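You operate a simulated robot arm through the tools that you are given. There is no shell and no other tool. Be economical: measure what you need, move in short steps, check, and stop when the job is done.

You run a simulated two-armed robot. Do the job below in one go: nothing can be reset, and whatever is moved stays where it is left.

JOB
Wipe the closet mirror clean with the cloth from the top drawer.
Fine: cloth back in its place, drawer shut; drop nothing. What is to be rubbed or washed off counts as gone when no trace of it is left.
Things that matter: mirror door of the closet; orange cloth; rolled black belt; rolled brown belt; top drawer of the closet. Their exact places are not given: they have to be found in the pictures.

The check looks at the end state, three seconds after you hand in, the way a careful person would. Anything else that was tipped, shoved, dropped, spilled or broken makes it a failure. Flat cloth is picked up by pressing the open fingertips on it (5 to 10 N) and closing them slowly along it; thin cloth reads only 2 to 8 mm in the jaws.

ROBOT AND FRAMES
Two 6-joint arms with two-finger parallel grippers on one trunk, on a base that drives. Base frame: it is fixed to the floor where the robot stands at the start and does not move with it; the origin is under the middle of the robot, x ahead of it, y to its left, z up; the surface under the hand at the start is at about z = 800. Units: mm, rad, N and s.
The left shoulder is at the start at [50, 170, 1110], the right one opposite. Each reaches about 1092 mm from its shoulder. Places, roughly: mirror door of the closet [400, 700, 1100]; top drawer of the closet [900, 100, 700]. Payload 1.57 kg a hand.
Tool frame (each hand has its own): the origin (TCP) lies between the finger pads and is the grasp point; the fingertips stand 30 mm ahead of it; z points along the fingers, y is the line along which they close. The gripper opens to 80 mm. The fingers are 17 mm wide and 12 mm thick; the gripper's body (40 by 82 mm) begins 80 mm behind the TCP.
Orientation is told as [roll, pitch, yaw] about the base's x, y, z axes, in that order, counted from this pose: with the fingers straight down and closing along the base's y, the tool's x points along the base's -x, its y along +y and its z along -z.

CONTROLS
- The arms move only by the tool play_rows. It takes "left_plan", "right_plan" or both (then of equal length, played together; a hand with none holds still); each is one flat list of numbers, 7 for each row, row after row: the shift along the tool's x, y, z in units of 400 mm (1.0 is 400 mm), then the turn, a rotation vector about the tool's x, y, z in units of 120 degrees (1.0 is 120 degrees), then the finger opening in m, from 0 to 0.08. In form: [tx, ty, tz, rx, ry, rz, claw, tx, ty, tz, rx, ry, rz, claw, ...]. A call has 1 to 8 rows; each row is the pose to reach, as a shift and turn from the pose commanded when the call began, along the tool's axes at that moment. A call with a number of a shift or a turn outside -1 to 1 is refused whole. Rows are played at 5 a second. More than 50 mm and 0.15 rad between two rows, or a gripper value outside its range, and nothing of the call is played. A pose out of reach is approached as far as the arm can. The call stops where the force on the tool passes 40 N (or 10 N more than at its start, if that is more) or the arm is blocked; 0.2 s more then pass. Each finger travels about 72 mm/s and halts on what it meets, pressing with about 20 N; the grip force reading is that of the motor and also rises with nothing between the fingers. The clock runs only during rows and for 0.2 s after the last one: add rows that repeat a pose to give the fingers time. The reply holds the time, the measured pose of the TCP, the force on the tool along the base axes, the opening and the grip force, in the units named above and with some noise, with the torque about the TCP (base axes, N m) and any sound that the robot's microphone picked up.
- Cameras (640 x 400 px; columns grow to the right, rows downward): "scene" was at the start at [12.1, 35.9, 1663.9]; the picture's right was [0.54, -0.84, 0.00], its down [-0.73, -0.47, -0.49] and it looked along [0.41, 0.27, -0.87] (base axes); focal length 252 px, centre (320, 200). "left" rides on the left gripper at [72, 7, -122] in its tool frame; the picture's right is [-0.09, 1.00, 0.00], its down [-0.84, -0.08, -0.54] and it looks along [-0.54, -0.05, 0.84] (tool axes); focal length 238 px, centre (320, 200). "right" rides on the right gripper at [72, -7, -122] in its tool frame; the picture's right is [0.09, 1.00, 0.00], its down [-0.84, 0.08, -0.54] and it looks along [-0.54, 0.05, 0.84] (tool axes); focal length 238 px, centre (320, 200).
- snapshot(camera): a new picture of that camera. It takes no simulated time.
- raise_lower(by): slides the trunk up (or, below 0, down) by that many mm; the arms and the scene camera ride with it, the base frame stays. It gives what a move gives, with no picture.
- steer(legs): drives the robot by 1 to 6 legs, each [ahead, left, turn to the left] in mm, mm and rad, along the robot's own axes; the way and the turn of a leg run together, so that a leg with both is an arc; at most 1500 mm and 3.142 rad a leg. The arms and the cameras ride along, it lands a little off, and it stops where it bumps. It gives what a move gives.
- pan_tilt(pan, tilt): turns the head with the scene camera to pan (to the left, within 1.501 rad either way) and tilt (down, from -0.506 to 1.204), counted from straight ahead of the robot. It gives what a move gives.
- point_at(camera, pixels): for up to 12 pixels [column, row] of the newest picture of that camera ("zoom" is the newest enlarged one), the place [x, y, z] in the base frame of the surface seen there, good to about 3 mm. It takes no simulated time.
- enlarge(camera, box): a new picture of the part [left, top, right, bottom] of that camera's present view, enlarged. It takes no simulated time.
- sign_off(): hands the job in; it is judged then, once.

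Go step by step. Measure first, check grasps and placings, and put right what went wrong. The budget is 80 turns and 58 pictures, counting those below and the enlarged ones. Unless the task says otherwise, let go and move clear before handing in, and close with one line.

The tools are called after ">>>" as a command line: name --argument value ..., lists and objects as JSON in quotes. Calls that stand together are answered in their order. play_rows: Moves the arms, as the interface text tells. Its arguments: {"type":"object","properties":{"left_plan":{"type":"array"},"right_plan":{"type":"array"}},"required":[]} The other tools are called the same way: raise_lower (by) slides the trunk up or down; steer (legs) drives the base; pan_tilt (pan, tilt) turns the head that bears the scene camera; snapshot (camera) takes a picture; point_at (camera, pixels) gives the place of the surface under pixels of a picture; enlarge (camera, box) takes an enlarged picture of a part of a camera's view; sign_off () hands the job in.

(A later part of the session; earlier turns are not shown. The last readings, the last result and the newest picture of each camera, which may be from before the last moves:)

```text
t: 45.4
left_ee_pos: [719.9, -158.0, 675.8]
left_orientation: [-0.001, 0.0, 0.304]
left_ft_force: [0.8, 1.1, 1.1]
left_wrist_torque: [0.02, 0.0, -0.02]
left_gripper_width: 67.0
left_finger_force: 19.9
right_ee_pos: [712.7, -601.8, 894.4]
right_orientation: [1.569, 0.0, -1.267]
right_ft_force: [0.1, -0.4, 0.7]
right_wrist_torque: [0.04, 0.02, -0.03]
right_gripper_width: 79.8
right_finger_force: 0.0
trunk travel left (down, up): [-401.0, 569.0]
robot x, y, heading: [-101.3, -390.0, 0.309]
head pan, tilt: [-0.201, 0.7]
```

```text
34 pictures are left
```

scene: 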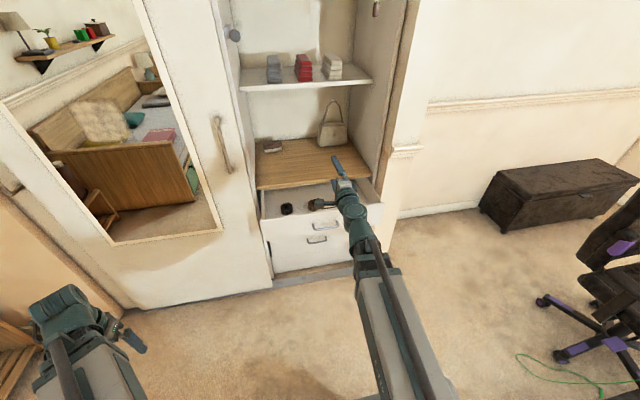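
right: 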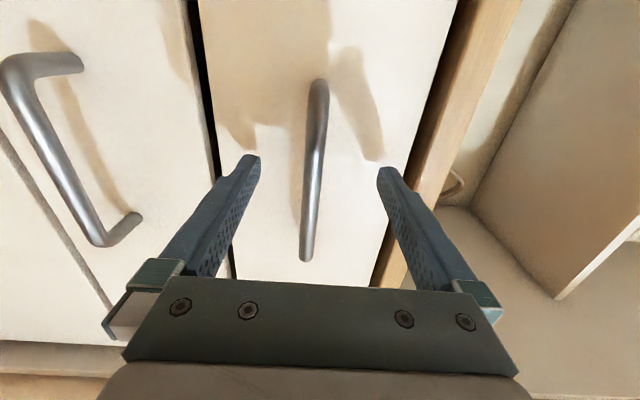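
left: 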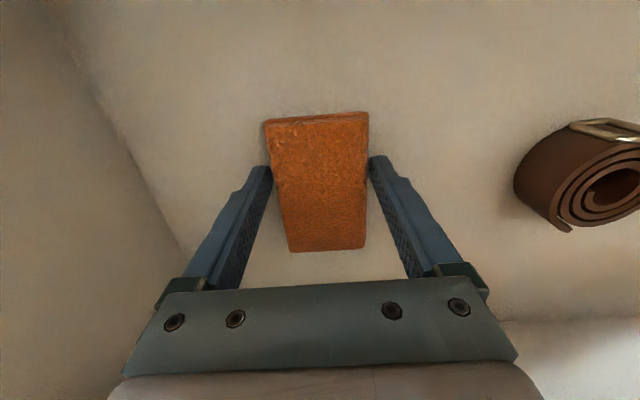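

Held (67 mm wide, 20 N). The block's far edge (f≈697) lies under the counter lip (f≈688), so I lift 55 mm, pull back 70 mm, then lift on.

>>> raise_lower --by 50

>>> play_rows --left_plan '[0.06, 0, 0, 0, 0, 0, 0.03, 0.12, 0, 0, 0, 0, 0, 0.03, 0.18, 0, 0, 0, 0, 0, 0.03, 0.18, 0, 0, 0, 0, 0, 0.03]'

>>> snapshot --camera "left"

```text
t: 46.3
left_ee_pos: [719.6, -157.4, 725.8]
left_orientation: [0.0, 0.001, 0.304]
left_ft_force: [0.4, -1.0, -0.2]
left_wrist_torque: [-0.03, 0.02, 0.02]
left_gripper_width: 66.9
left_finger_force: 19.8
right_ee_pos: [712.6, -601.2, 944.4]
right_orientation: [1.567, -0.001, -1.264]
right_ft_force: [-0.7, -0.1, -0.4]
right_wrist_torque: [-0.04, 0.0, 0.01]
right_gripper_width: 80.2
right_finger_force: 0.2
trunk travel left (down, up): [-451.0, 519.0]
robot x, y, heading: [-102.4, -395.3, 0.307]
head pan, tilt: [-0.201, 0.7]
```

```text
t: 47.3
left_ee_pos: [649.2, -178.7, 725.8]
left_orientation: [-0.001, 0.0, 0.304]
left_ft_force: [-0.4, -0.8, -0.2]
left_wrist_torque: [-0.03, 0.03, -0.03]
left_gripper_width: 67.3
left_finger_force: 19.4
right_ee_pos: [713.5, -601.2, 944.1]
right_orientation: [1.568, 0.0, -1.265]
right_ft_force: [-0.3, 0.0, 0.1]
right_wrist_torque: [-0.01, 0.0, -0.03]
right_gripper_width: 79.9
right_finger_force: 0.1
trunk travel left (down, up): [-451.0, 519.0]
robot x, y, heading: [-100.6, -391.4, 0.303]
head pan, tilt: [-0.201, 0.7]
```

```text
33 pictures are left
```

left: 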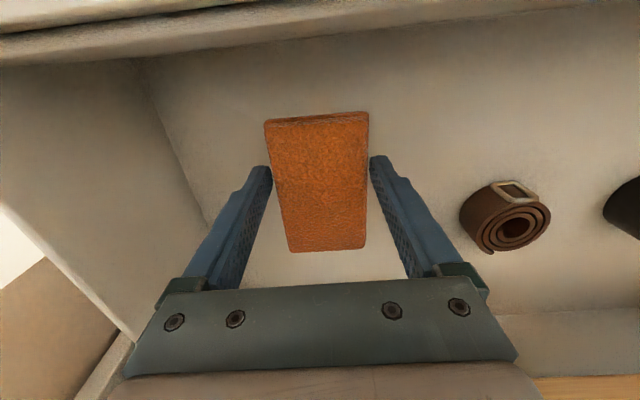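

Cloth held well. Raise 200 mm, back off 200 mm, then drive left 640 mm to face the mirror.

>>> raise_lower --by 200

>>> steer --legs '[[-200, 0, 0], [0, 640, 0]]'

>>> pan_tilt --pan 0.3 --tilt 0.5

>>> snapshot --camera "scene"

```text
t: 49.4
left_ee_pos: [650.7, -179.1, 925.2]
left_orientation: [-0.001, 0.0, 0.304]
left_ft_force: [0.1, 0.4, 0.0]
left_wrist_torque: [0.01, 0.02, 0.02]
left_gripper_width: 67.2
left_finger_force: 20.4
right_ee_pos: [712.8, -601.3, 1144.3]
right_orientation: [1.567, 0.0, -1.265]
right_ft_force: [-0.3, -0.3, 1.0]
right_wrist_torque: [-0.01, -0.01, -0.05]
right_gripper_width: 80.1
right_finger_force: 0.0
trunk travel left (down, up): [-651.0, 319.0]
robot x, y, heading: [-103.3, -394.3, 0.299]
head pan, tilt: [-0.201, 0.7]
```

```text
t: 54.2
left_ee_pos: [267.0, 378.9, 926.5]
left_orientation: [0.0, 0.0, 0.307]
left_ft_force: [-1.1, -0.4, -1.3]
left_wrist_torque: [-0.03, -0.03, 0.02]
left_gripper_width: 67.0
left_finger_force: 19.8
right_ee_pos: [330.6, -42.0, 1145.2]
right_orientation: [1.566, 0.0, -1.26]
right_ft_force: [1.4, 0.0, 0.2]
right_wrist_torque: [-0.01, 0.01, 0.0]
right_gripper_width: 80.2
right_finger_force: 0.1
trunk travel left (down, up): [-651.0, 319.0]
robot x, y, heading: [-482.7, 165.6, 0.307]
head pan, tilt: [-0.201, 0.7]
```

```text
t: 55.1
left_ee_pos: [267.9, 378.5, 925.8]
left_orientation: [-0.001, 0.0, 0.307]
left_ft_force: [-0.4, 0.4, 0.2]
left_wrist_torque: [0.02, 0.04, 0.0]
left_gripper_width: 67.1
left_finger_force: 20.6
right_ee_pos: [332.1, -43.4, 1144.1]
right_orientation: [1.568, -0.001, -1.262]
right_ft_force: [-0.1, 0.3, 0.0]
right_wrist_torque: [0.0, 0.01, -0.02]
right_gripper_width: 79.8
right_finger_force: 0.1
trunk travel left (down, up): [-651.0, 319.0]
robot x, y, heading: [-481.2, 164.1, 0.307]
head pan, tilt: [0.3, 0.499]
```

```text
32 pictures are left
```

scene: 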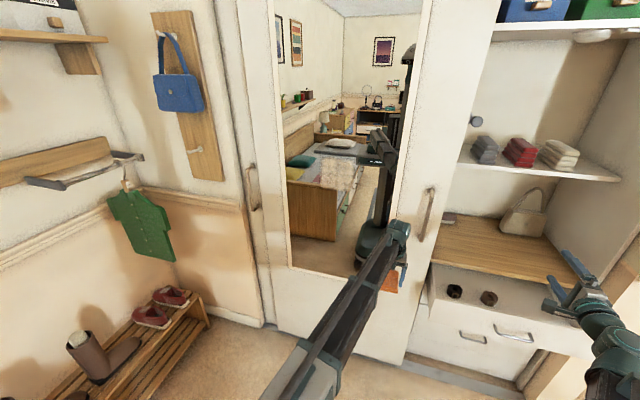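

The smudge shows at (340,172) on the mirror. Turn the left hand from pointing down to pointing at the mirror while rising.

>>> play_rows --left_plan '[0, 0, -0.0058, 0, -0.0682, 0, 0.03, 0, 0, -0.0231, 0, -0.1364, 0, 0.03, 0, 0, -0.0515, 0, -0.2046, 0, 0.03, 0, 0, -0.0905, 0, -0.2728, 0, 0.03, 0, 0, -0.139, 0, -0.341, 0, 0.03, 0, 0, -0.197, 0, -0.4092, 0, 0.03, 0, 0, -0.262, 0, -0.4774, 0, 0.03, 0, 0, -0.333, 0, -0.5456, 0, 0.03]'

>>> play_rows --left_plan '[-0.069, 0, -0.032, 0, -0.0682, 0, 0.03, -0.142, 0, -0.065, 0, -0.1364, 0, 0.03, -0.216, 0, -0.098, 0, -0.2044, 0, 0.03, -0.216, 0, -0.098, 0, -0.2044, 0, 0.03]'

>>> snapshot --camera "left"

>>> snapshot --camera "scene"

```text
t: 56.9
left_ee_pos: [267.1, 378.7, 1055.9]
left_orientation: [0.0, -1.148, 0.306]
left_ft_force: [1.0, -0.4, -1.2]
left_wrist_torque: [0.03, 0.0, -0.04]
left_gripper_width: 67.1
left_finger_force: 20.1
right_ee_pos: [331.7, -44.6, 1144.5]
right_orientation: [1.567, 0.002, -1.263]
right_ft_force: [0.3, -0.1, -0.7]
right_wrist_torque: [0.04, -0.01, -0.01]
right_gripper_width: 79.8
right_finger_force: 0.1
trunk travel left (down, up): [-651.0, 319.0]
robot x, y, heading: [-484.6, 161.6, 0.306]
head pan, tilt: [0.3, 0.499]
```

```text
t: 57.9
left_ee_pos: [267.8, 378.3, 1146.9]
left_orientation: [-3.063, -1.568, -2.913]
left_ft_force: [-0.3, -0.5, -0.8]
left_wrist_torque: [-0.03, 0.0, 0.03]
left_gripper_width: 67.0
left_finger_force: 20.0
left hand out of reach, approached as far as the arm can: row 1, 2, 3, 4
right_ee_pos: [331.7, -42.4, 1145.2]
right_orientation: [1.566, 0.0, -1.262]
right_ft_force: [-0.1, 0.5, 0.2]
right_wrist_torque: [-0.03, -0.02, 0.0]
right_gripper_width: 79.9
right_finger_force: 0.0
trunk travel left (down, up): [-651.0, 319.0]
robot x, y, heading: [-485.5, 167.7, 0.308]
head pan, tilt: [0.3, 0.499]
```

```text
31 pictures are left
```

left: 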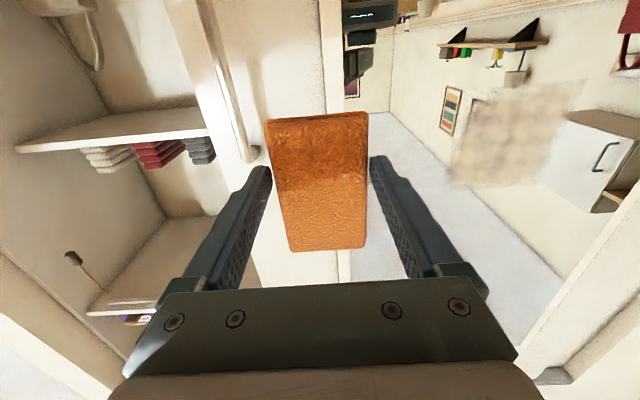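

```text
30 pictures are left
```

scene: 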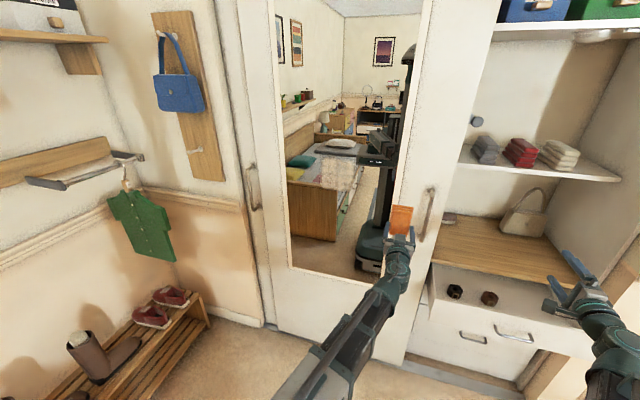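

The cloth now faces the closet. Enlarge the smudge and measure its extent and the mirror plane.

>>> enlarge --camera "scene" --box '[270, 110, 430, 210]'

>>> point_at --camera "left" --pixels '[[480, 95], [585, 85], [550, 160], [455, 180], [515, 130], [320, 115], [365, 120], [290, 245], [362, 240]]'

```text
4.00 times, centred on (350, 160) of scene
```

zoom: 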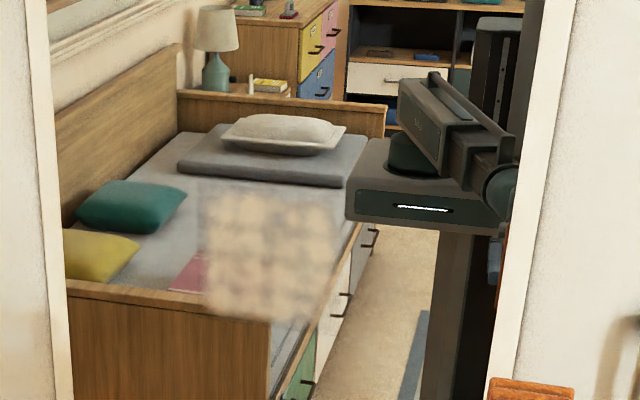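

```text
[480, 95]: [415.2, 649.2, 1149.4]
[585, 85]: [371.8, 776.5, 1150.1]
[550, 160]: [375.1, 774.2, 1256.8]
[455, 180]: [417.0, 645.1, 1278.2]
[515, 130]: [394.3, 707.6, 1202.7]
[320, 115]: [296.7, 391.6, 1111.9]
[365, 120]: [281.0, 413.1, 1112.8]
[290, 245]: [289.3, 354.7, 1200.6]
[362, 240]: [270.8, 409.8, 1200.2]
```

>>> point_at --camera "zoom" --pixels '[[200, 190], [205, 310], [320, 310], [345, 200], [345, 260], [265, 182], [265, 320], [60, 150], [540, 150], [360, 240]]'

```text
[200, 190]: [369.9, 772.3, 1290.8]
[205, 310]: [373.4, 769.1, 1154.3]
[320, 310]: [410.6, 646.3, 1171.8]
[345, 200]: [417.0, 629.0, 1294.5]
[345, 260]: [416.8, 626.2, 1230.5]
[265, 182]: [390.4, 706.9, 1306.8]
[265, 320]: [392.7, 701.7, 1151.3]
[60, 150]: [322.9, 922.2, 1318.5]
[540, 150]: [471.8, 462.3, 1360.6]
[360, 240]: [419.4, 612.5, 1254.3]
```

Smudge spans t≈465–630, z≈1140–1310; mirror plane at f≈589.5. Move the cloth to its right lower corner just in front of the mirror.

>>> play_rows --left_plan '[-0.0054, 0.0875, 0.0683, 0, 0, 0, 0.03, -0.0108, 0.175, 0.1367, 0, 0, 0, 0.03, -0.0163, 0.2625, 0.205, 0, 0, 0, 0.03, -0.0217, 0.35, 0.2733, 0, 0, 0, 0.03, -0.027, 0.4375, 0.3417, 0, 0, 0, 0.03, -0.0325, 0.525, 0.41, 0, 0, 0, 0.03]'

>>> snapshot --camera "left"

```text
t: 59.3
left_ee_pos: [363.2, 631.5, 1145.1]
left_orientation: [2.709, -1.569, -2.402]
left_ft_force: [0.2, 0.4, -0.7]
left_wrist_torque: [0.0, 0.01, 0.01]
left_gripper_width: 67.2
left_finger_force: 20.3
left hand out of reach, approached as far as the arm can: row 3, 4, 5, 6
right_ee_pos: [332.9, -43.2, 1143.9]
right_orientation: [1.564, -0.001, -1.262]
right_ft_force: [0.6, 1.2, -0.4]
right_wrist_torque: [-0.01, 0.0, 0.0]
right_gripper_width: 80.0
right_finger_force: 0.0
trunk travel left (down, up): [-651.0, 319.0]
robot x, y, heading: [-483.8, 164.0, 0.311]
head pan, tilt: [0.3, 0.499]
```

```text
28 pictures are left
```

left: 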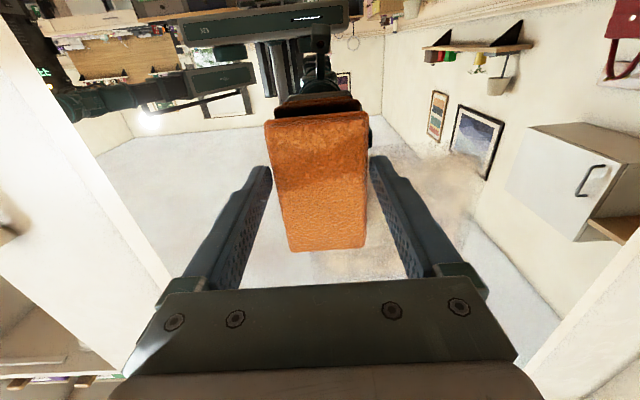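

Wrist height is fixed relative to the trunk, so I'll stroke horizontally at several trunk heights. Now TCP is at f≈539, t≈490, z 1145 — press gently toward the mirror.

>>> play_rows --left_plan '[0, 0, 0.015, 0, 0, 0, 0.03, 0, 0, 0.025, 0, 0, 0, 0.03, 0, 0, 0.031, 0, 0, 0, 0.03, 0, 0, 0.035, 0, 0, 0, 0.03]'

```text
t: 60.3
left_ee_pos: [375.9, 634.5, 1146.4]
left_orientation: [-2.901, -1.568, -3.073]
left_ft_force: [0.3, -1.0, -0.3]
left_wrist_torque: [0.02, 0.01, 0.02]
left_gripper_width: 67.0
left_finger_force: 19.9
right_ee_pos: [330.7, -43.4, 1145.2]
right_orientation: [1.569, 0.001, -1.262]
right_ft_force: [0.3, 1.0, 0.9]
right_wrist_torque: [0.03, 0.01, 0.05]
right_gripper_width: 80.1
right_finger_force: 0.1
trunk travel left (down, up): [-651.0, 319.0]
robot x, y, heading: [-483.7, 161.3, 0.311]
head pan, tilt: [0.3, 0.499]
```

No contact yet at f=552. Advance in 2 mm steps.

>>> play_rows --left_plan '[0, 0, 0.005, 0, 0, 0, 0.03, 0, 0, 0.01, 0, 0, 0, 0.03, 0, 0, 0.01, 0, 0, 0, 0.03]'

```text
t: 61.1
left_ee_pos: [378.3, 634.2, 1147.4]
left_orientation: [2.932, -1.569, -2.623]
left_ft_force: [-0.3, 0.0, -1.3]
left_wrist_torque: [-0.01, 0.01, -0.02]
left_gripper_width: 67.1
left_finger_force: 19.5
left hand out of reach, approached as far as the arm can: row 2
right_ee_pos: [333.0, -43.2, 1144.9]
right_orientation: [1.567, 0.001, -1.262]
right_ft_force: [0.2, -0.2, 0.0]
right_wrist_torque: [-0.05, 0.03, 0.0]
right_gripper_width: 80.1
right_finger_force: 0.0
trunk travel left (down, up): [-651.0, 319.0]
robot x, y, heading: [-484.9, 162.6, 0.306]
head pan, tilt: [0.3, 0.499]
```

>>> play_rows --left_plan '[0, 0, 0.005, 0, 0, 0, 0.03, 0, 0, 0.0075, 0, 0, 0, 0.03, 0, 0, 0.0075, 0, 0, 0, 0.03]'

```text
t: 61.9
left_ee_pos: [380.1, 633.6, 1146.0]
left_orientation: [2.848, -1.569, -2.541]
left_ft_force: [0.2, 0.5, -0.4]
left_wrist_torque: [0.03, 0.0, -0.01]
left_gripper_width: 67.0
left_finger_force: 20.0
left hand out of reach, approached as far as the arm can: row 2, 3
right_ee_pos: [331.1, -41.9, 1146.1]
right_orientation: [1.568, 0.0, -1.261]
right_ft_force: [0.0, -0.5, 0.2]
right_wrist_torque: [-0.01, 0.01, 0.01]
right_gripper_width: 80.0
right_finger_force: 0.1
trunk travel left (down, up): [-651.0, 319.0]
robot x, y, heading: [-484.2, 162.4, 0.312]
head pan, tilt: [0.3, 0.499]
```

Still no force at f≈556. Check the gap between the cloth and its reflection.

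>>> enlarge --camera "left" --box '[220, 60, 420, 260]'

```text
2.00 times, centred on (320, 160) of left
```

zoom: 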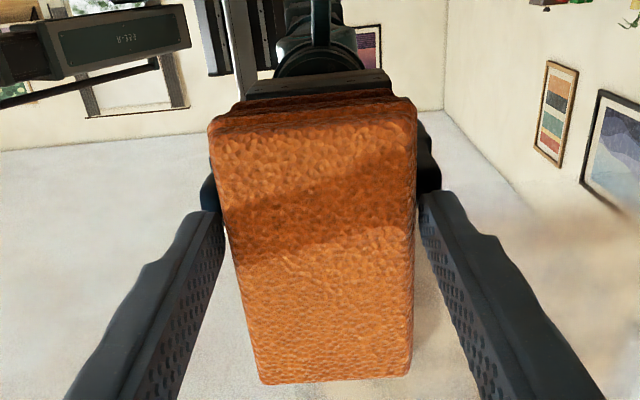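

The cloth almost touches its reflection. Advance a little more.

>>> play_rows --left_plan '[0, 0, 0.005, 0, 0, 0, 0.03, 0, 0, 0.01, 0, 0, 0, 0.03, 0, 0, 0.01, 0, 0, 0, 0.03]'

```text
t: 62.7
left_ee_pos: [383.6, 635.9, 1145.8]
left_orientation: [2.449, -1.571, -2.141]
left_ft_force: [-1.0, 0.0, -0.3]
left_wrist_torque: [0.0, 0.01, -0.01]
left_gripper_width: 67.0
left_finger_force: 20.4
right_ee_pos: [332.1, -42.7, 1143.8]
right_orientation: [1.568, 0.002, -1.262]
right_ft_force: [0.3, -1.1, -0.3]
right_wrist_torque: [0.02, -0.02, -0.03]
right_gripper_width: 80.1
right_finger_force: 0.0
trunk travel left (down, up): [-651.0, 319.0]
robot x, y, heading: [-486.6, 161.0, 0.304]
head pan, tilt: [0.3, 0.499]
```

>>> play_rows --left_plan '[0, 0, 0.004, 0, 0, 0, 0.03, 0, 0, 0.0075, 0, 0, 0, 0.03, 0, 0, 0.0075, 0, 0, 0, 0.03]'

```text
t: 63.5
left_ee_pos: [384.5, 636.2, 1146.3]
left_orientation: [2.567, -1.569, -2.259]
left_ft_force: [-26.1, -10.0, -10.0]
left_wrist_torque: [-0.01, 0.24, 0.01]
left_gripper_width: 67.6
left_finger_force: 19.9
right_ee_pos: [330.2, -42.9, 1145.7]
right_orientation: [1.57, -0.001, -1.263]
right_ft_force: [-0.1, 0.1, 0.3]
right_wrist_torque: [0.01, -0.01, 0.02]
right_gripper_width: 80.0
right_finger_force: 0.1
trunk travel left (down, up): [-651.0, 319.0]
robot x, y, heading: [-486.3, 160.7, 0.307]
head pan, tilt: [0.3, 0.499]
```

Contact: 28 N at f≈560.7. Ease off 1.5 mm and make a first stroke across and back.

>>> play_rows --left_plan '[0, 0, -0.003, 0, 0, 0, 0.03, 0, 0.075, -0.003, 0, 0, 0, 0.03, 0, 0.15, -0.003, 0, 0, 0, 0.03, 0, 0.225, -0.003, 0, 0, 0, 0.03, 0, 0.3, -0.003, 0, 0, 0, 0.03, 0, 0.3, -0.003, 0, 0, 0, 0.03]'

>>> snapshot --camera "scene"

```text
t: 64.9
left_ee_pos: [347.1, 753.4, 1145.9]
left_orientation: [-0.239, -1.571, 0.546]
left_ft_force: [-4.5, -2.5, 1.4]
left_wrist_torque: [-0.01, -0.16, -0.23]
left_gripper_width: 67.1
left_finger_force: 20.6
right_ee_pos: [331.0, -43.2, 1146.5]
right_orientation: [1.567, -0.001, -1.263]
right_ft_force: [0.1, -0.4, 0.1]
right_wrist_torque: [-0.02, -0.03, 0.03]
right_gripper_width: 79.8
right_finger_force: 0.1
trunk travel left (down, up): [-651.0, 319.0]
robot x, y, heading: [-483.4, 163.0, 0.308]
head pan, tilt: [0.3, 0.499]
```

```text
26 pictures are left
```

scene: 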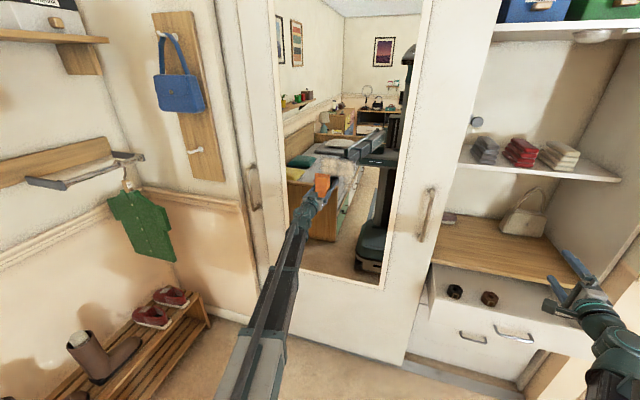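

The stroke ended at t≈611 with ~5 N contact. Look with the left camera at the effect.

>>> snapshot --camera "left"

>>> enlarge --camera "scene" --box '[290, 130, 390, 220]'

```text
25 pictures are left
```

left: 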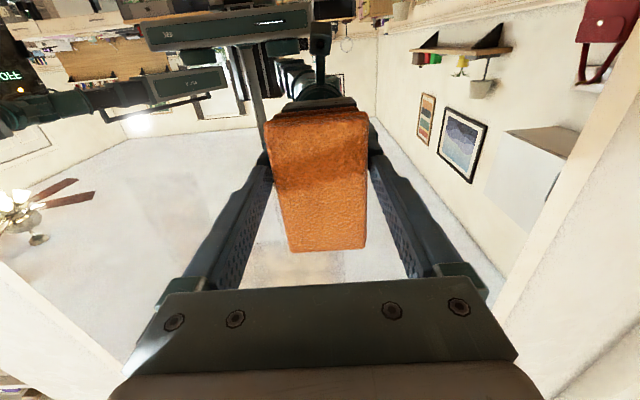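

```text
4.44 times, centred on (340, 175) of scene
```

zoom: 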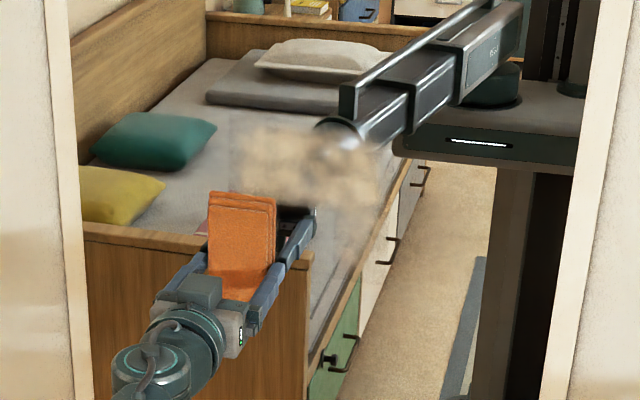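

The lower part of the smudge is mostly gone; wiping works. Stroke back and forth again with slightly more pressure.

>>> play_rows --left_plan '[0, -0.075, 0.001, 0, 0, 0, 0.03, 0, -0.16, 0.001, 0, 0, 0, 0.03, 0, -0.24, 0.001, 0, 0, 0, 0.03, 0, -0.33, 0.0, 0, 0, 0, 0.03, 0, -0.24, 0.001, 0, 0, 0, 0.03, 0, -0.16, 0.001, 0, 0, 0, 0.03, 0, -0.075, 0.001, 0, 0, 0, 0.03, 0, 0.03, 0.001, 0, 0, 0, 0.03]'

>>> raise_lower --by 50

```text
t: 66.7
left_ee_pos: [345.1, 759.9, 1145.7]
left_orientation: [2.146, -1.569, -1.84]
left_ft_force: [-10.6, -5.7, -2.2]
left_wrist_torque: [-0.16, 0.05, -0.05]
left_gripper_width: 67.0
left_finger_force: 20.1
right_ee_pos: [330.3, -43.4, 1145.9]
right_orientation: [1.567, 0.0, -1.262]
right_ft_force: [-0.3, -0.9, 0.9]
right_wrist_torque: [-0.01, -0.01, 0.02]
right_gripper_width: 79.7
right_finger_force: 0.0
trunk travel left (down, up): [-651.0, 319.0]
robot x, y, heading: [-481.3, 162.4, 0.308]
head pan, tilt: [0.3, 0.499]
```

```text
t: 67.7
left_ee_pos: [345.0, 759.8, 1196.7]
left_orientation: [-2.793, -1.569, 3.101]
left_ft_force: [-9.5, -1.8, 4.3]
left_wrist_torque: [-0.03, -0.02, -0.02]
left_gripper_width: 66.7
left_finger_force: 19.6
right_ee_pos: [330.0, -42.9, 1195.2]
right_orientation: [1.568, -0.001, -1.262]
right_ft_force: [-0.9, -0.2, -0.8]
right_wrist_torque: [0.0, 0.03, -0.02]
right_gripper_width: 80.0
right_finger_force: 0.2
trunk travel left (down, up): [-701.0, 269.0]
robot x, y, heading: [-482.2, 166.0, 0.309]
head pan, tilt: [0.3, 0.499]
```

Force about 10 N, good. Repeat the double stroke at this height, and again one step higher.

>>> play_rows --left_plan '[0, -0.09, 0, 0, 0, 0, 0.03, 0, -0.18, 0, 0, 0, 0, 0.03, 0, -0.27, 0, 0, 0, 0, 0.03, 0, -0.37, -0.001, 0, 0, 0, 0.03, 0, -0.27, 0, 0, 0, 0, 0.03, 0, -0.18, 0, 0, 0, 0, 0.03, 0, -0.09, 0, 0, 0, 0, 0.03, 0, 0, 0, 0, 0, 0, 0.03]'

>>> raise_lower --by 45

>>> play_rows --left_plan '[0, -0.09, 0, 0, 0, 0, 0.03, 0, -0.18, 0, 0, 0, 0, 0.03, 0, -0.27, 0, 0, 0, 0, 0.03, 0, -0.37, -0.001, 0, 0, 0, 0.03, 0, -0.27, 0, 0, 0, 0, 0.03, 0, -0.18, 0, 0, 0, 0, 0.03, 0, -0.09, 0, 0, 0, 0, 0.03, 0, 0, 0, 0, 0, 0, 0.03]'

>>> raise_lower --by 35

>>> play_rows --left_plan '[0, -0.09, 0, 0, 0, 0, 0.03, 0, -0.18, 0, 0, 0, 0, 0.03, 0, -0.27, 0, 0, 0, 0, 0.03, 0, -0.37, -0.001, 0, 0, 0, 0.03, 0, -0.27, 0, 0, 0, 0, 0.03, 0, -0.18, 0, 0, 0, 0, 0.03, 0, -0.09, 0, 0, 0, 0, 0.03, 0, 0, 0, 0, 0, 0, 0.03]'

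>>> snapshot --camera "left"

>>> enlarge --camera "scene" --box '[280, 120, 400, 230]'

```text
t: 69.5
left_ee_pos: [345.3, 758.3, 1196.4]
left_orientation: [2.747, -1.569, -2.439]
left_ft_force: [-7.5, -3.3, -3.4]
left_wrist_torque: [-0.19, 0.14, 0.12]
left_gripper_width: 67.1
left_finger_force: 20.3
right_ee_pos: [332.0, -43.8, 1196.3]
right_orientation: [1.566, 0.001, -1.262]
right_ft_force: [-0.7, -0.3, -0.2]
right_wrist_torque: [-0.01, 0.01, 0.0]
right_gripper_width: 80.1
right_finger_force: 0.0
trunk travel left (down, up): [-701.0, 269.0]
robot x, y, heading: [-477.2, 161.0, 0.308]
head pan, tilt: [0.3, 0.499]
```

```text
t: 70.3
left_ee_pos: [345.6, 760.5, 1242.2]
left_orientation: [3.129, -1.569, -2.821]
left_ft_force: [-6.8, -0.9, 3.0]
left_wrist_torque: [0.0, -0.01, 0.07]
left_gripper_width: 67.1
left_finger_force: 20.1
right_ee_pos: [331.7, -43.0, 1240.9]
right_orientation: [1.568, 0.001, -1.261]
right_ft_force: [0.2, 0.0, 0.0]
right_wrist_torque: [-0.01, 0.03, -0.01]
right_gripper_width: 79.8
right_finger_force: 0.1
trunk travel left (down, up): [-746.0, 224.0]
robot x, y, heading: [-480.2, 160.6, 0.312]
head pan, tilt: [0.3, 0.499]
```

```text
t: 72.1
left_ee_pos: [346.3, 755.4, 1243.7]
left_orientation: [2.726, -1.567, -2.42]
left_ft_force: [-17.8, -12.5, -2.7]
left_wrist_torque: [-0.23, 0.26, -0.11]
left_gripper_width: 66.8
left_finger_force: 19.6
left hand out of reach, approached as far as the arm can: row 5
right_ee_pos: [329.6, -45.6, 1240.4]
right_orientation: [1.569, 0.0, -1.26]
right_ft_force: [-0.1, -0.1, -0.2]
right_wrist_torque: [0.02, 0.01, 0.0]
right_gripper_width: 80.0
right_finger_force: 0.1
trunk travel left (down, up): [-746.0, 224.0]
robot x, y, heading: [-485.3, 164.6, 0.303]
head pan, tilt: [0.3, 0.499]
```

```text
t: 72.9
left_ee_pos: [346.9, 758.5, 1279.2]
left_orientation: [-3.02, -1.568, -2.954]
left_ft_force: [-16.6, -1.5, 6.2]
left_wrist_torque: [0.11, 0.03, 0.14]
left_gripper_width: 66.8
left_finger_force: 20.2
right_ee_pos: [329.2, -43.4, 1277.0]
right_orientation: [1.568, 0.001, -1.262]
right_ft_force: [-0.4, -0.7, 0.2]
right_wrist_torque: [0.0, 0.0, 0.02]
right_gripper_width: 79.8
right_finger_force: 0.0
trunk travel left (down, up): [-781.0, 189.0]
robot x, y, heading: [-481.9, 162.0, 0.307]
head pan, tilt: [0.3, 0.499]
```

```text
t: 74.7
left_ee_pos: [348.8, 758.7, 1277.9]
left_orientation: [2.52, -1.57, -2.211]
left_ft_force: [-23.2, -16.7, -3.2]
left_wrist_torque: [-0.06, 0.07, -0.33]
left_gripper_width: 67.1
left_finger_force: 20.0
left hand out of reach, approached as far as the arm can: row 4
right_ee_pos: [328.7, -45.1, 1276.4]
right_orientation: [1.568, 0.0, -1.259]
right_ft_force: [-0.1, 0.3, 0.1]
right_wrist_torque: [0.01, 0.01, -0.01]
right_gripper_width: 79.9
right_finger_force: 0.1
trunk travel left (down, up): [-781.0, 189.0]
robot x, y, heading: [-485.5, 164.5, 0.306]
head pan, tilt: [0.3, 0.499]
```

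```text
23 pictures are left
```

left: 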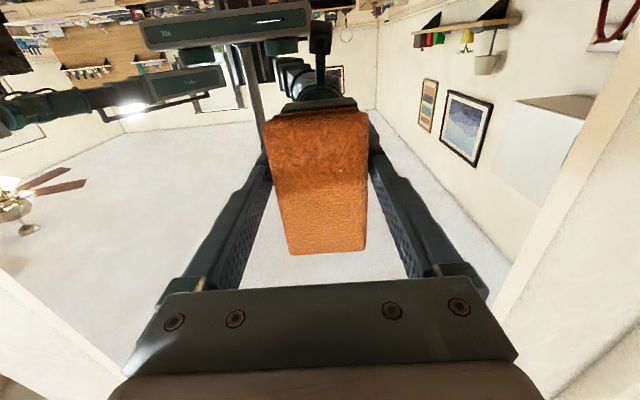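

```text
3.64 times, centred on (340, 175) of scene
```

zoom: 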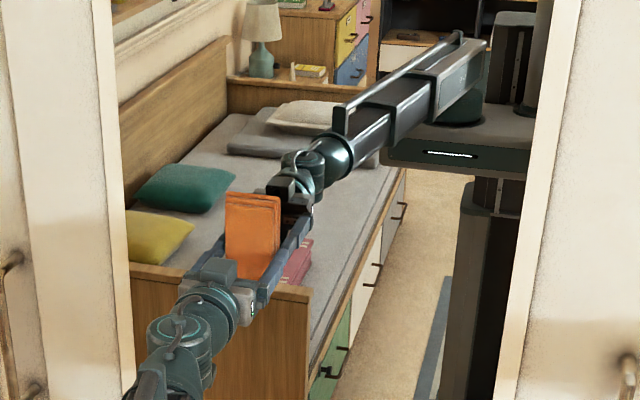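

The visible mirror looks clean. Back the hand off 160 mm and inspect what was hidden.

>>> play_rows --left_plan '[0, 0, -0.03, 0, 0, 0, 0.03, 0, -0.06, -0.12, 0, 0, 0, 0.03, 0, -0.14, -0.21, 0, 0, 0, 0.03, 0, -0.22, -0.3, 0, 0, 0, 0.03, 0, -0.3, -0.38, 0, 0, 0, 0.03, 0, -0.4, -0.44, 0, 0, 0, 0.03, 0, -0.5, -0.48, 0, 0, 0, 0.03, 0, -0.6, -0.5, 0, 0, 0, 0.03]'

>>> snapshot --camera "left"

>>> enlarge --camera "scene" --box '[280, 110, 400, 210]'

```text
t: 76.5
left_ee_pos: [231.2, 467.8, 1273.8]
left_orientation: [1.26, -1.569, -0.95]
left_ft_force: [-1.0, -0.2, 0.2]
left_wrist_torque: [-0.02, 0.0, -0.03]
left_gripper_width: 67.0
left_finger_force: 20.8
right_ee_pos: [331.9, -43.7, 1274.3]
right_orientation: [1.566, -0.001, -1.261]
right_ft_force: [0.4, -0.9, 0.3]
right_wrist_torque: [-0.04, 0.01, 0.02]
right_gripper_width: 80.0
right_finger_force: 0.1
trunk travel left (down, up): [-781.0, 189.0]
robot x, y, heading: [-480.1, 162.8, 0.308]
head pan, tilt: [0.3, 0.499]
```

```text
21 pictures are left
```

left: 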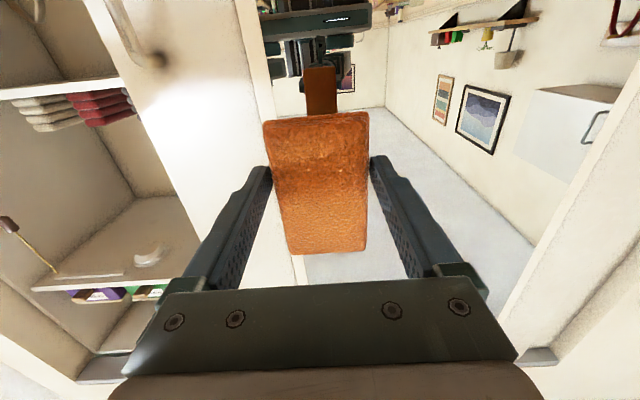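

```text
4.00 times, centred on (340, 160) of scene
```

zoom: 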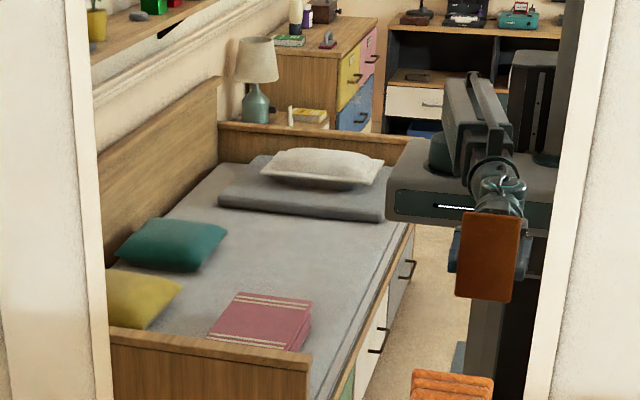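

Looks clean. One tighter zoom on the former smudge, and a view of the whole mirror for any other marks.

>>> enlarge --camera "scene" --box '[310, 145, 370, 195]'

>>> pan_tilt --pan 0.3 --tilt 0.1

>>> snapshot --camera "scene"

```text
8.00 times, centred on (340, 170) of scene
```

zoom: 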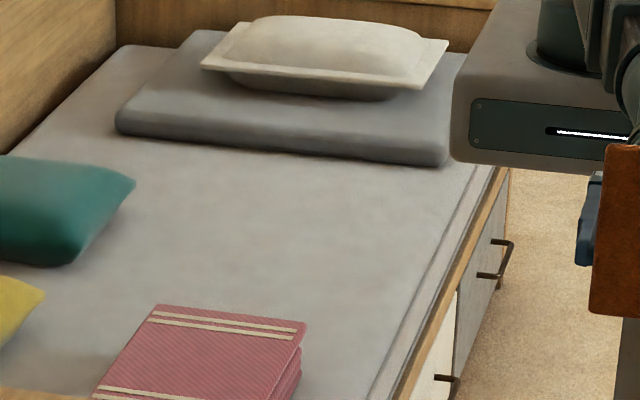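

```text
t: 77.4
left_ee_pos: [231.2, 468.5, 1275.0]
left_orientation: [1.014, -1.571, -0.708]
left_ft_force: [-0.7, -0.1, -0.6]
left_wrist_torque: [-0.04, 0.01, -0.01]
left_gripper_width: 67.2
left_finger_force: 20.1
right_ee_pos: [331.3, -42.4, 1274.3]
right_orientation: [1.567, 0.0, -1.262]
right_ft_force: [-0.2, 0.3, 0.0]
right_wrist_torque: [0.02, 0.01, -0.03]
right_gripper_width: 79.8
right_finger_force: 0.1
trunk travel left (down, up): [-781.0, 189.0]
robot x, y, heading: [-482.9, 161.0, 0.314]
head pan, tilt: [0.3, 0.099]
```

```text
18 pictures are left
```

scene: 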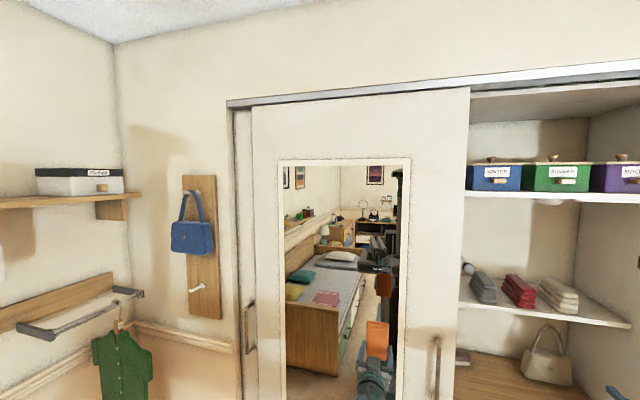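

Practically clean, but to rule out a faint film I'll make another full pass. Go back to contact by reversing the path.

>>> play_rows --left_plan '[0, 0.1, 0.02, 0, 0, 0, 0.03, 0, 0.2, 0.06, 0, 0, 0, 0.03, 0, 0.3, 0.12, 0, 0, 0, 0.03, 0, 0.38, 0.2, 0, 0, 0, 0.03, 0, 0.46, 0.29, 0, 0, 0, 0.03, 0, 0.54, 0.38, 0, 0, 0, 0.03, 0, 0.6, 0.47, 0, 0, 0, 0.03, 0, 0.6, 0.497, 0, 0, 0, 0.03]'

```text
t: 79.2
left_ee_pos: [344.6, 757.4, 1275.4]
left_orientation: [1.434, -1.569, -1.128]
left_ft_force: [-0.7, -0.7, 0.1]
left_wrist_torque: [0.0, 0.0, 0.01]
left_gripper_width: 67.3
left_finger_force: 19.6
left hand out of reach, approached as far as the arm can: row 1, 2, 3, 5
right_ee_pos: [332.6, -43.7, 1275.3]
right_orientation: [1.568, 0.0, -1.262]
right_ft_force: [-0.1, 0.2, 1.2]
right_wrist_torque: [0.0, 0.0, 0.01]
right_gripper_width: 80.1
right_finger_force: 0.0
trunk travel left (down, up): [-781.0, 189.0]
robot x, y, heading: [-484.2, 161.8, 0.307]
head pan, tilt: [0.3, 0.099]
```

>>> play_rows --left_plan '[0, 0, 0.0025, 0, 0, 0, 0.03, 0, 0.02, 0.004, 0, 0, 0, 0.03]'

```text
t: 79.8
left_ee_pos: [346.2, 765.2, 1275.4]
left_orientation: [2.642, -1.568, -2.33]
left_ft_force: [-0.3, 1.1, -0.1]
left_wrist_torque: [-0.04, 0.01, 0.02]
left_gripper_width: 66.8
left_finger_force: 19.8
right_ee_pos: [331.0, -43.8, 1275.1]
right_orientation: [1.567, 0.001, -1.26]
right_ft_force: [-0.4, 0.1, -0.7]
right_wrist_torque: [-0.01, -0.02, -0.02]
right_gripper_width: 80.1
right_finger_force: 0.0
trunk travel left (down, up): [-781.0, 189.0]
robot x, y, heading: [-481.2, 160.4, 0.31]
head pan, tilt: [0.3, 0.099]
```

>>> play_rows --left_plan '[0, 0, 0.003, 0, 0, 0, 0.03, 0, 0, 0.003, 0, 0, 0, 0.03]'

```text
t: 80.4
left_ee_pos: [345.6, 764.1, 1276.2]
left_orientation: [2.651, -1.569, -2.345]
left_ft_force: [-10.7, -5.4, -4.8]
left_wrist_torque: [-0.07, 0.14, 0.04]
left_gripper_width: 67.2
left_finger_force: 20.2
right_ee_pos: [330.1, -44.0, 1276.0]
right_orientation: [1.567, 0.001, -1.263]
right_ft_force: [-0.6, 0.1, 0.4]
right_wrist_torque: [0.01, -0.01, 0.01]
right_gripper_width: 79.9
right_finger_force: 0.1
trunk travel left (down, up): [-781.0, 189.0]
robot x, y, heading: [-484.2, 163.2, 0.307]
head pan, tilt: [0.3, 0.099]
```

Contact again at 12 N. Strokes at this height, then at four more heights going down.

>>> play_rows --left_plan '[0, -0.1, 0, 0, 0, 0, 0.03, 0, -0.2, 0, 0, 0, 0, 0.03, 0, -0.3, 0, 0, 0, 0, 0.03, 0, -0.4, -0.001, 0, 0, 0, 0.03, 0, -0.3, 0, 0, 0, 0, 0.03, 0, -0.2, 0, 0, 0, 0, 0.03, 0, -0.1, 0, 0, 0, 0, 0.03, 0, 0, 0, 0, 0, 0, 0.03]'

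>>> raise_lower --by -30

>>> play_rows --left_plan '[0, -0.1, 0, 0, 0, 0, 0.03, 0, -0.2, 0, 0, 0, 0, 0.03, 0, -0.3, 0, 0, 0, 0, 0.03, 0, -0.4, -0.001, 0, 0, 0, 0.03, 0, -0.3, 0, 0, 0, 0, 0.03, 0, -0.2, 0, 0, 0, 0, 0.03, 0, -0.1, 0, 0, 0, 0, 0.03, 0, 0, 0, 0, 0, 0, 0.03]'

>>> raise_lower --by -35

>>> play_rows --left_plan '[0, -0.1, 0, 0, 0, 0, 0.03, 0, -0.2, 0, 0, 0, 0, 0.03, 0, -0.3, 0, 0, 0, 0, 0.03, 0, -0.4, -0.001, 0, 0, 0, 0.03, 0, -0.3, 0, 0, 0, 0, 0.03, 0, -0.2, 0, 0, 0, 0, 0.03, 0, -0.1, 0, 0, 0, 0, 0.03, 0, 0, 0, 0, 0, 0, 0.03]'

>>> raise_lower --by -35

>>> play_rows --left_plan '[0, -0.1, 0, 0, 0, 0, 0.03, 0, -0.2, 0, 0, 0, 0, 0.03, 0, -0.3, 0, 0, 0, 0, 0.03, 0, -0.4, -0.001, 0, 0, 0, 0.03, 0, -0.3, 0, 0, 0, 0, 0.03, 0, -0.2, 0, 0, 0, 0, 0.03, 0, -0.1, 0, 0, 0, 0, 0.03, 0, 0, 0, 0, 0, 0, 0.03]'

>>> raise_lower --by -30

>>> play_rows --left_plan '[0, -0.1, 0, 0, 0, 0, 0.03, 0, -0.2, 0, 0, 0, 0, 0.03, 0, -0.3, 0, 0, 0, 0, 0.03, 0, -0.4, -0.001, 0, 0, 0, 0.03, 0, -0.3, 0, 0, 0, 0, 0.03, 0, -0.2, 0, 0, 0, 0, 0.03, 0, -0.1, 0, 0, 0, 0, 0.03, 0, 0, 0, 0, 0, 0, 0.03]'

```text
t: 82.2
left_ee_pos: [347.2, 764.6, 1277.6]
left_orientation: [2.653, -1.569, -2.347]
left_ft_force: [-17.2, -11.8, -3.5]
left_wrist_torque: [-0.22, 0.18, -0.2]
left_gripper_width: 67.0
left_finger_force: 20.1
left hand out of reach, approached as far as the arm can: row 4
right_ee_pos: [329.7, -44.3, 1276.1]
right_orientation: [1.57, -0.001, -1.263]
right_ft_force: [-0.2, 0.1, 0.3]
right_wrist_torque: [0.0, 0.0, 0.01]
right_gripper_width: 80.2
right_finger_force: 0.2
trunk travel left (down, up): [-781.0, 189.0]
robot x, y, heading: [-485.2, 162.2, 0.309]
head pan, tilt: [0.3, 0.099]
```

```text
t: 83.0
left_ee_pos: [345.4, 767.5, 1245.9]
left_orientation: [2.511, -1.569, -2.203]
left_ft_force: [-20.6, -5.7, -7.3]
left_wrist_torque: [-0.09, 0.05, -0.09]
left_gripper_width: 67.0
left_finger_force: 19.6
right_ee_pos: [331.2, -43.7, 1246.0]
right_orientation: [1.569, -0.002, -1.263]
right_ft_force: [0.8, 0.1, 0.7]
right_wrist_torque: [-0.01, 0.0, -0.02]
right_gripper_width: 80.1
right_finger_force: 0.0
trunk travel left (down, up): [-751.0, 219.0]
robot x, y, heading: [-481.2, 161.7, 0.312]
head pan, tilt: [0.3, 0.099]
```

```text
t: 84.8
left_ee_pos: [347.4, 765.4, 1247.7]
left_orientation: [2.844, -1.567, -2.534]
left_ft_force: [-8.6, -4.2, -1.6]
left_wrist_torque: [-0.02, -0.04, -0.42]
left_gripper_width: 67.1
left_finger_force: 20.5
right_ee_pos: [331.4, -44.5, 1246.1]
right_orientation: [1.567, 0.001, -1.263]
right_ft_force: [0.1, -0.3, -0.4]
right_wrist_torque: [-0.04, -0.02, 0.02]
right_gripper_width: 79.8
right_finger_force: 0.1
trunk travel left (down, up): [-751.0, 219.0]
robot x, y, heading: [-481.4, 161.5, 0.307]
head pan, tilt: [0.3, 0.099]
```

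```text
t: 85.5
left_ee_pos: [347.0, 765.3, 1211.1]
left_orientation: [2.559, -1.567, -2.253]
left_ft_force: [-7.1, -2.1, -3.9]
left_wrist_torque: [0.09, 0.1, -0.21]
left_gripper_width: 66.9
left_finger_force: 19.9
right_ee_pos: [332.4, -44.3, 1210.6]
right_orientation: [1.569, 0.0, -1.262]
right_ft_force: [-0.4, -0.1, 0.9]
right_wrist_torque: [-0.03, -0.01, -0.01]
right_gripper_width: 80.0
right_finger_force: 0.1
trunk travel left (down, up): [-716.0, 254.0]
robot x, y, heading: [-482.3, 163.5, 0.306]
head pan, tilt: [0.3, 0.099]
```

```text
t: 87.3
left_ee_pos: [346.9, 766.3, 1212.0]
left_orientation: [1.257, -1.571, -0.95]
left_ft_force: [-13.2, -9.4, -3.0]
left_wrist_torque: [0.01, -0.1, -0.34]
left_gripper_width: 67.0
left_finger_force: 20.4
left hand out of reach, approached as far as the arm can: row 4
right_ee_pos: [330.2, -45.2, 1211.1]
right_orientation: [1.567, 0.001, -1.262]
right_ft_force: [0.7, 0.2, 1.3]
right_wrist_torque: [0.0, 0.01, 0.03]
right_gripper_width: 80.2
right_finger_force: 0.0
trunk travel left (down, up): [-716.0, 254.0]
robot x, y, heading: [-484.3, 161.6, 0.3]
head pan, tilt: [0.3, 0.099]
```

```text
t: 88.1
left_ee_pos: [347.1, 767.3, 1176.4]
left_orientation: [0.94, -1.569, -0.637]
left_ft_force: [-15.5, -3.9, -8.3]
left_wrist_torque: [-0.02, 0.03, -0.1]
left_gripper_width: 66.8
left_finger_force: 20.0
right_ee_pos: [330.4, -44.2, 1174.5]
right_orientation: [1.566, -0.002, -1.262]
right_ft_force: [0.0, 0.0, -1.1]
right_wrist_torque: [-0.01, -0.01, -0.01]
right_gripper_width: 79.9
right_finger_force: 0.0
trunk travel left (down, up): [-681.0, 289.0]
robot x, y, heading: [-483.6, 164.4, 0.307]
head pan, tilt: [0.3, 0.099]
```

```text
t: 89.9
left_ee_pos: [348.4, 763.1, 1176.3]
left_orientation: [-0.023, -1.569, 0.327]
left_ft_force: [-0.1, -0.1, -1.3]
left_wrist_torque: [0.0, 0.05, -0.04]
left_gripper_width: 67.0
left_finger_force: 20.3
right_ee_pos: [332.1, -43.4, 1175.0]
right_orientation: [1.567, 0.0, -1.263]
right_ft_force: [0.4, 0.4, 0.1]
right_wrist_torque: [0.04, 0.03, 0.01]
right_gripper_width: 80.1
right_finger_force: 0.0
trunk travel left (down, up): [-681.0, 289.0]
robot x, y, heading: [-481.8, 162.8, 0.307]
head pan, tilt: [0.3, 0.099]
```

```text
t: 90.7
left_ee_pos: [348.5, 763.9, 1145.7]
left_orientation: [0.176, -1.569, 0.132]
left_ft_force: [-0.4, 1.2, 0.4]
left_wrist_torque: [0.01, 0.02, 0.0]
left_gripper_width: 66.8
left_finger_force: 19.7
right_ee_pos: [330.8, -42.9, 1146.0]
right_orientation: [1.568, -0.001, -1.261]
right_ft_force: [-0.1, 1.1, -0.3]
right_wrist_torque: [0.02, -0.04, -0.01]
right_gripper_width: 80.0
right_finger_force: 0.0
trunk travel left (down, up): [-651.0, 319.0]
robot x, y, heading: [-482.7, 164.1, 0.308]
head pan, tilt: [0.3, 0.099]
```

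```text
t: 92.5
left_ee_pos: [345.6, 762.7, 1146.1]
left_orientation: [2.641, -1.567, -2.333]
left_ft_force: [0.7, 0.1, -0.6]
left_wrist_torque: [0.0, 0.03, -0.01]
left_gripper_width: 67.0
left_finger_force: 20.2
left hand out of reach, approached as far as the arm can: row 4
right_ee_pos: [331.5, -42.8, 1144.3]
right_orientation: [1.567, -0.002, -1.262]
right_ft_force: [-0.3, 0.0, -0.6]
right_wrist_torque: [-0.01, 0.04, 0.02]
right_gripper_width: 80.0
right_finger_force: 0.1
trunk travel left (down, up): [-651.0, 319.0]
robot x, y, heading: [-486.2, 163.1, 0.301]
head pan, tilt: [0.3, 0.099]
```

The lowest strokes lost contact; press 1.5 mm and repeat there.

>>> play_rows --left_plan '[0, 0, 0.004, 0, 0, 0, 0.03, 0, 0, 0.004, 0, 0, 0, 0.03]'

>>> play_rows --left_plan '[0, -0.1, 0, 0, 0, 0, 0.03, 0, -0.2, 0, 0, 0, 0, 0.03, 0, -0.3, 0, 0, 0, 0, 0.03, 0, -0.4, -0.001, 0, 0, 0, 0.03, 0, -0.3, 0, 0, 0, 0, 0.03, 0, -0.2, 0, 0, 0, 0, 0.03, 0, -0.1, 0, 0, 0, 0, 0.03, 0, 0, 0, 0, 0, 0, 0.03]'

>>> play_rows --left_plan '[0, 0, -0.03, 0, 0, 0, 0.03, 0, -0.06, -0.12, 0, 0, 0, 0.03, 0, -0.14, -0.21, 0, 0, 0, 0.03, 0, -0.22, -0.3, 0, 0, 0, 0.03, 0, -0.3, -0.38, 0, 0, 0, 0.03, 0, -0.4, -0.44, 0, 0, 0, 0.03, 0, -0.5, -0.48, 0, 0, 0, 0.03, 0, -0.6, -0.5, 0, 0, 0, 0.03]'

>>> pan_tilt --pan 0.3 --tilt 0.5

>>> enlarge --camera "scene" --box '[290, 120, 390, 200]'

```text
t: 93.1
left_ee_pos: [348.0, 764.6, 1146.1]
left_orientation: [2.398, -1.571, -2.09]
left_ft_force: [0.1, -0.1, -0.4]
left_wrist_torque: [-0.01, 0.01, -0.02]
left_gripper_width: 66.8
left_finger_force: 19.5
right_ee_pos: [332.6, -43.1, 1144.9]
right_orientation: [1.568, 0.001, -1.263]
right_ft_force: [0.6, 0.3, 0.6]
right_wrist_torque: [-0.02, 0.02, 0.03]
right_gripper_width: 80.2
right_finger_force: 0.0
trunk travel left (down, up): [-651.0, 319.0]
robot x, y, heading: [-483.4, 163.3, 0.306]
head pan, tilt: [0.3, 0.099]
```

```text
t: 94.9
left_ee_pos: [349.4, 762.5, 1147.1]
left_orientation: [0.17, -1.568, 0.136]
left_ft_force: [-12.3, -8.1, -2.4]
left_wrist_torque: [-0.09, -0.03, 0.14]
left_gripper_width: 66.7
left_finger_force: 20.1
right_ee_pos: [329.3, -44.7, 1145.2]
right_orientation: [1.566, 0.001, -1.262]
right_ft_force: [0.0, -0.5, 0.6]
right_wrist_torque: [-0.01, 0.03, 0.04]
right_gripper_width: 80.1
right_finger_force: 0.0
trunk travel left (down, up): [-651.0, 319.0]
robot x, y, heading: [-483.0, 160.9, 0.307]
head pan, tilt: [0.3, 0.099]
```

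```text
t: 96.7
left_ee_pos: [234.3, 476.0, 1144.3]
left_orientation: [0.004, -1.567, 0.302]
left_ft_force: [-0.1, -0.6, -0.3]
left_wrist_torque: [0.02, 0.0, 0.0]
left_gripper_width: 66.9
left_finger_force: 20.7
right_ee_pos: [332.4, -43.6, 1143.9]
right_orientation: [1.569, 0.0, -1.261]
right_ft_force: [-0.1, 0.0, 0.6]
right_wrist_torque: [0.04, -0.02, 0.0]
right_gripper_width: 80.2
right_finger_force: 0.1
trunk travel left (down, up): [-651.0, 319.0]
robot x, y, heading: [-483.7, 162.4, 0.306]
head pan, tilt: [0.3, 0.099]
```

```text
t: 97.5
left_ee_pos: [235.4, 475.7, 1145.0]
left_orientation: [0.127, -1.568, 0.179]
left_ft_force: [-0.1, -1.0, -0.5]
left_wrist_torque: [-0.02, 0.05, 0.0]
left_gripper_width: 66.9
left_finger_force: 20.2
right_ee_pos: [332.4, -44.5, 1145.5]
right_orientation: [1.567, -0.001, -1.262]
right_ft_force: [-0.3, 0.5, -0.4]
right_wrist_torque: [-0.01, -0.01, -0.01]
right_gripper_width: 79.9
right_finger_force: 0.1
trunk travel left (down, up): [-651.0, 319.0]
robot x, y, heading: [-485.2, 160.0, 0.307]
head pan, tilt: [0.3, 0.499]
```

```text
5.00 times, centred on (340, 160) of scene
```

zoom: 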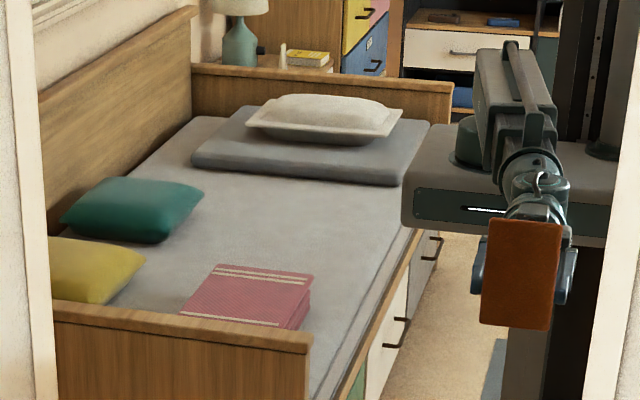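

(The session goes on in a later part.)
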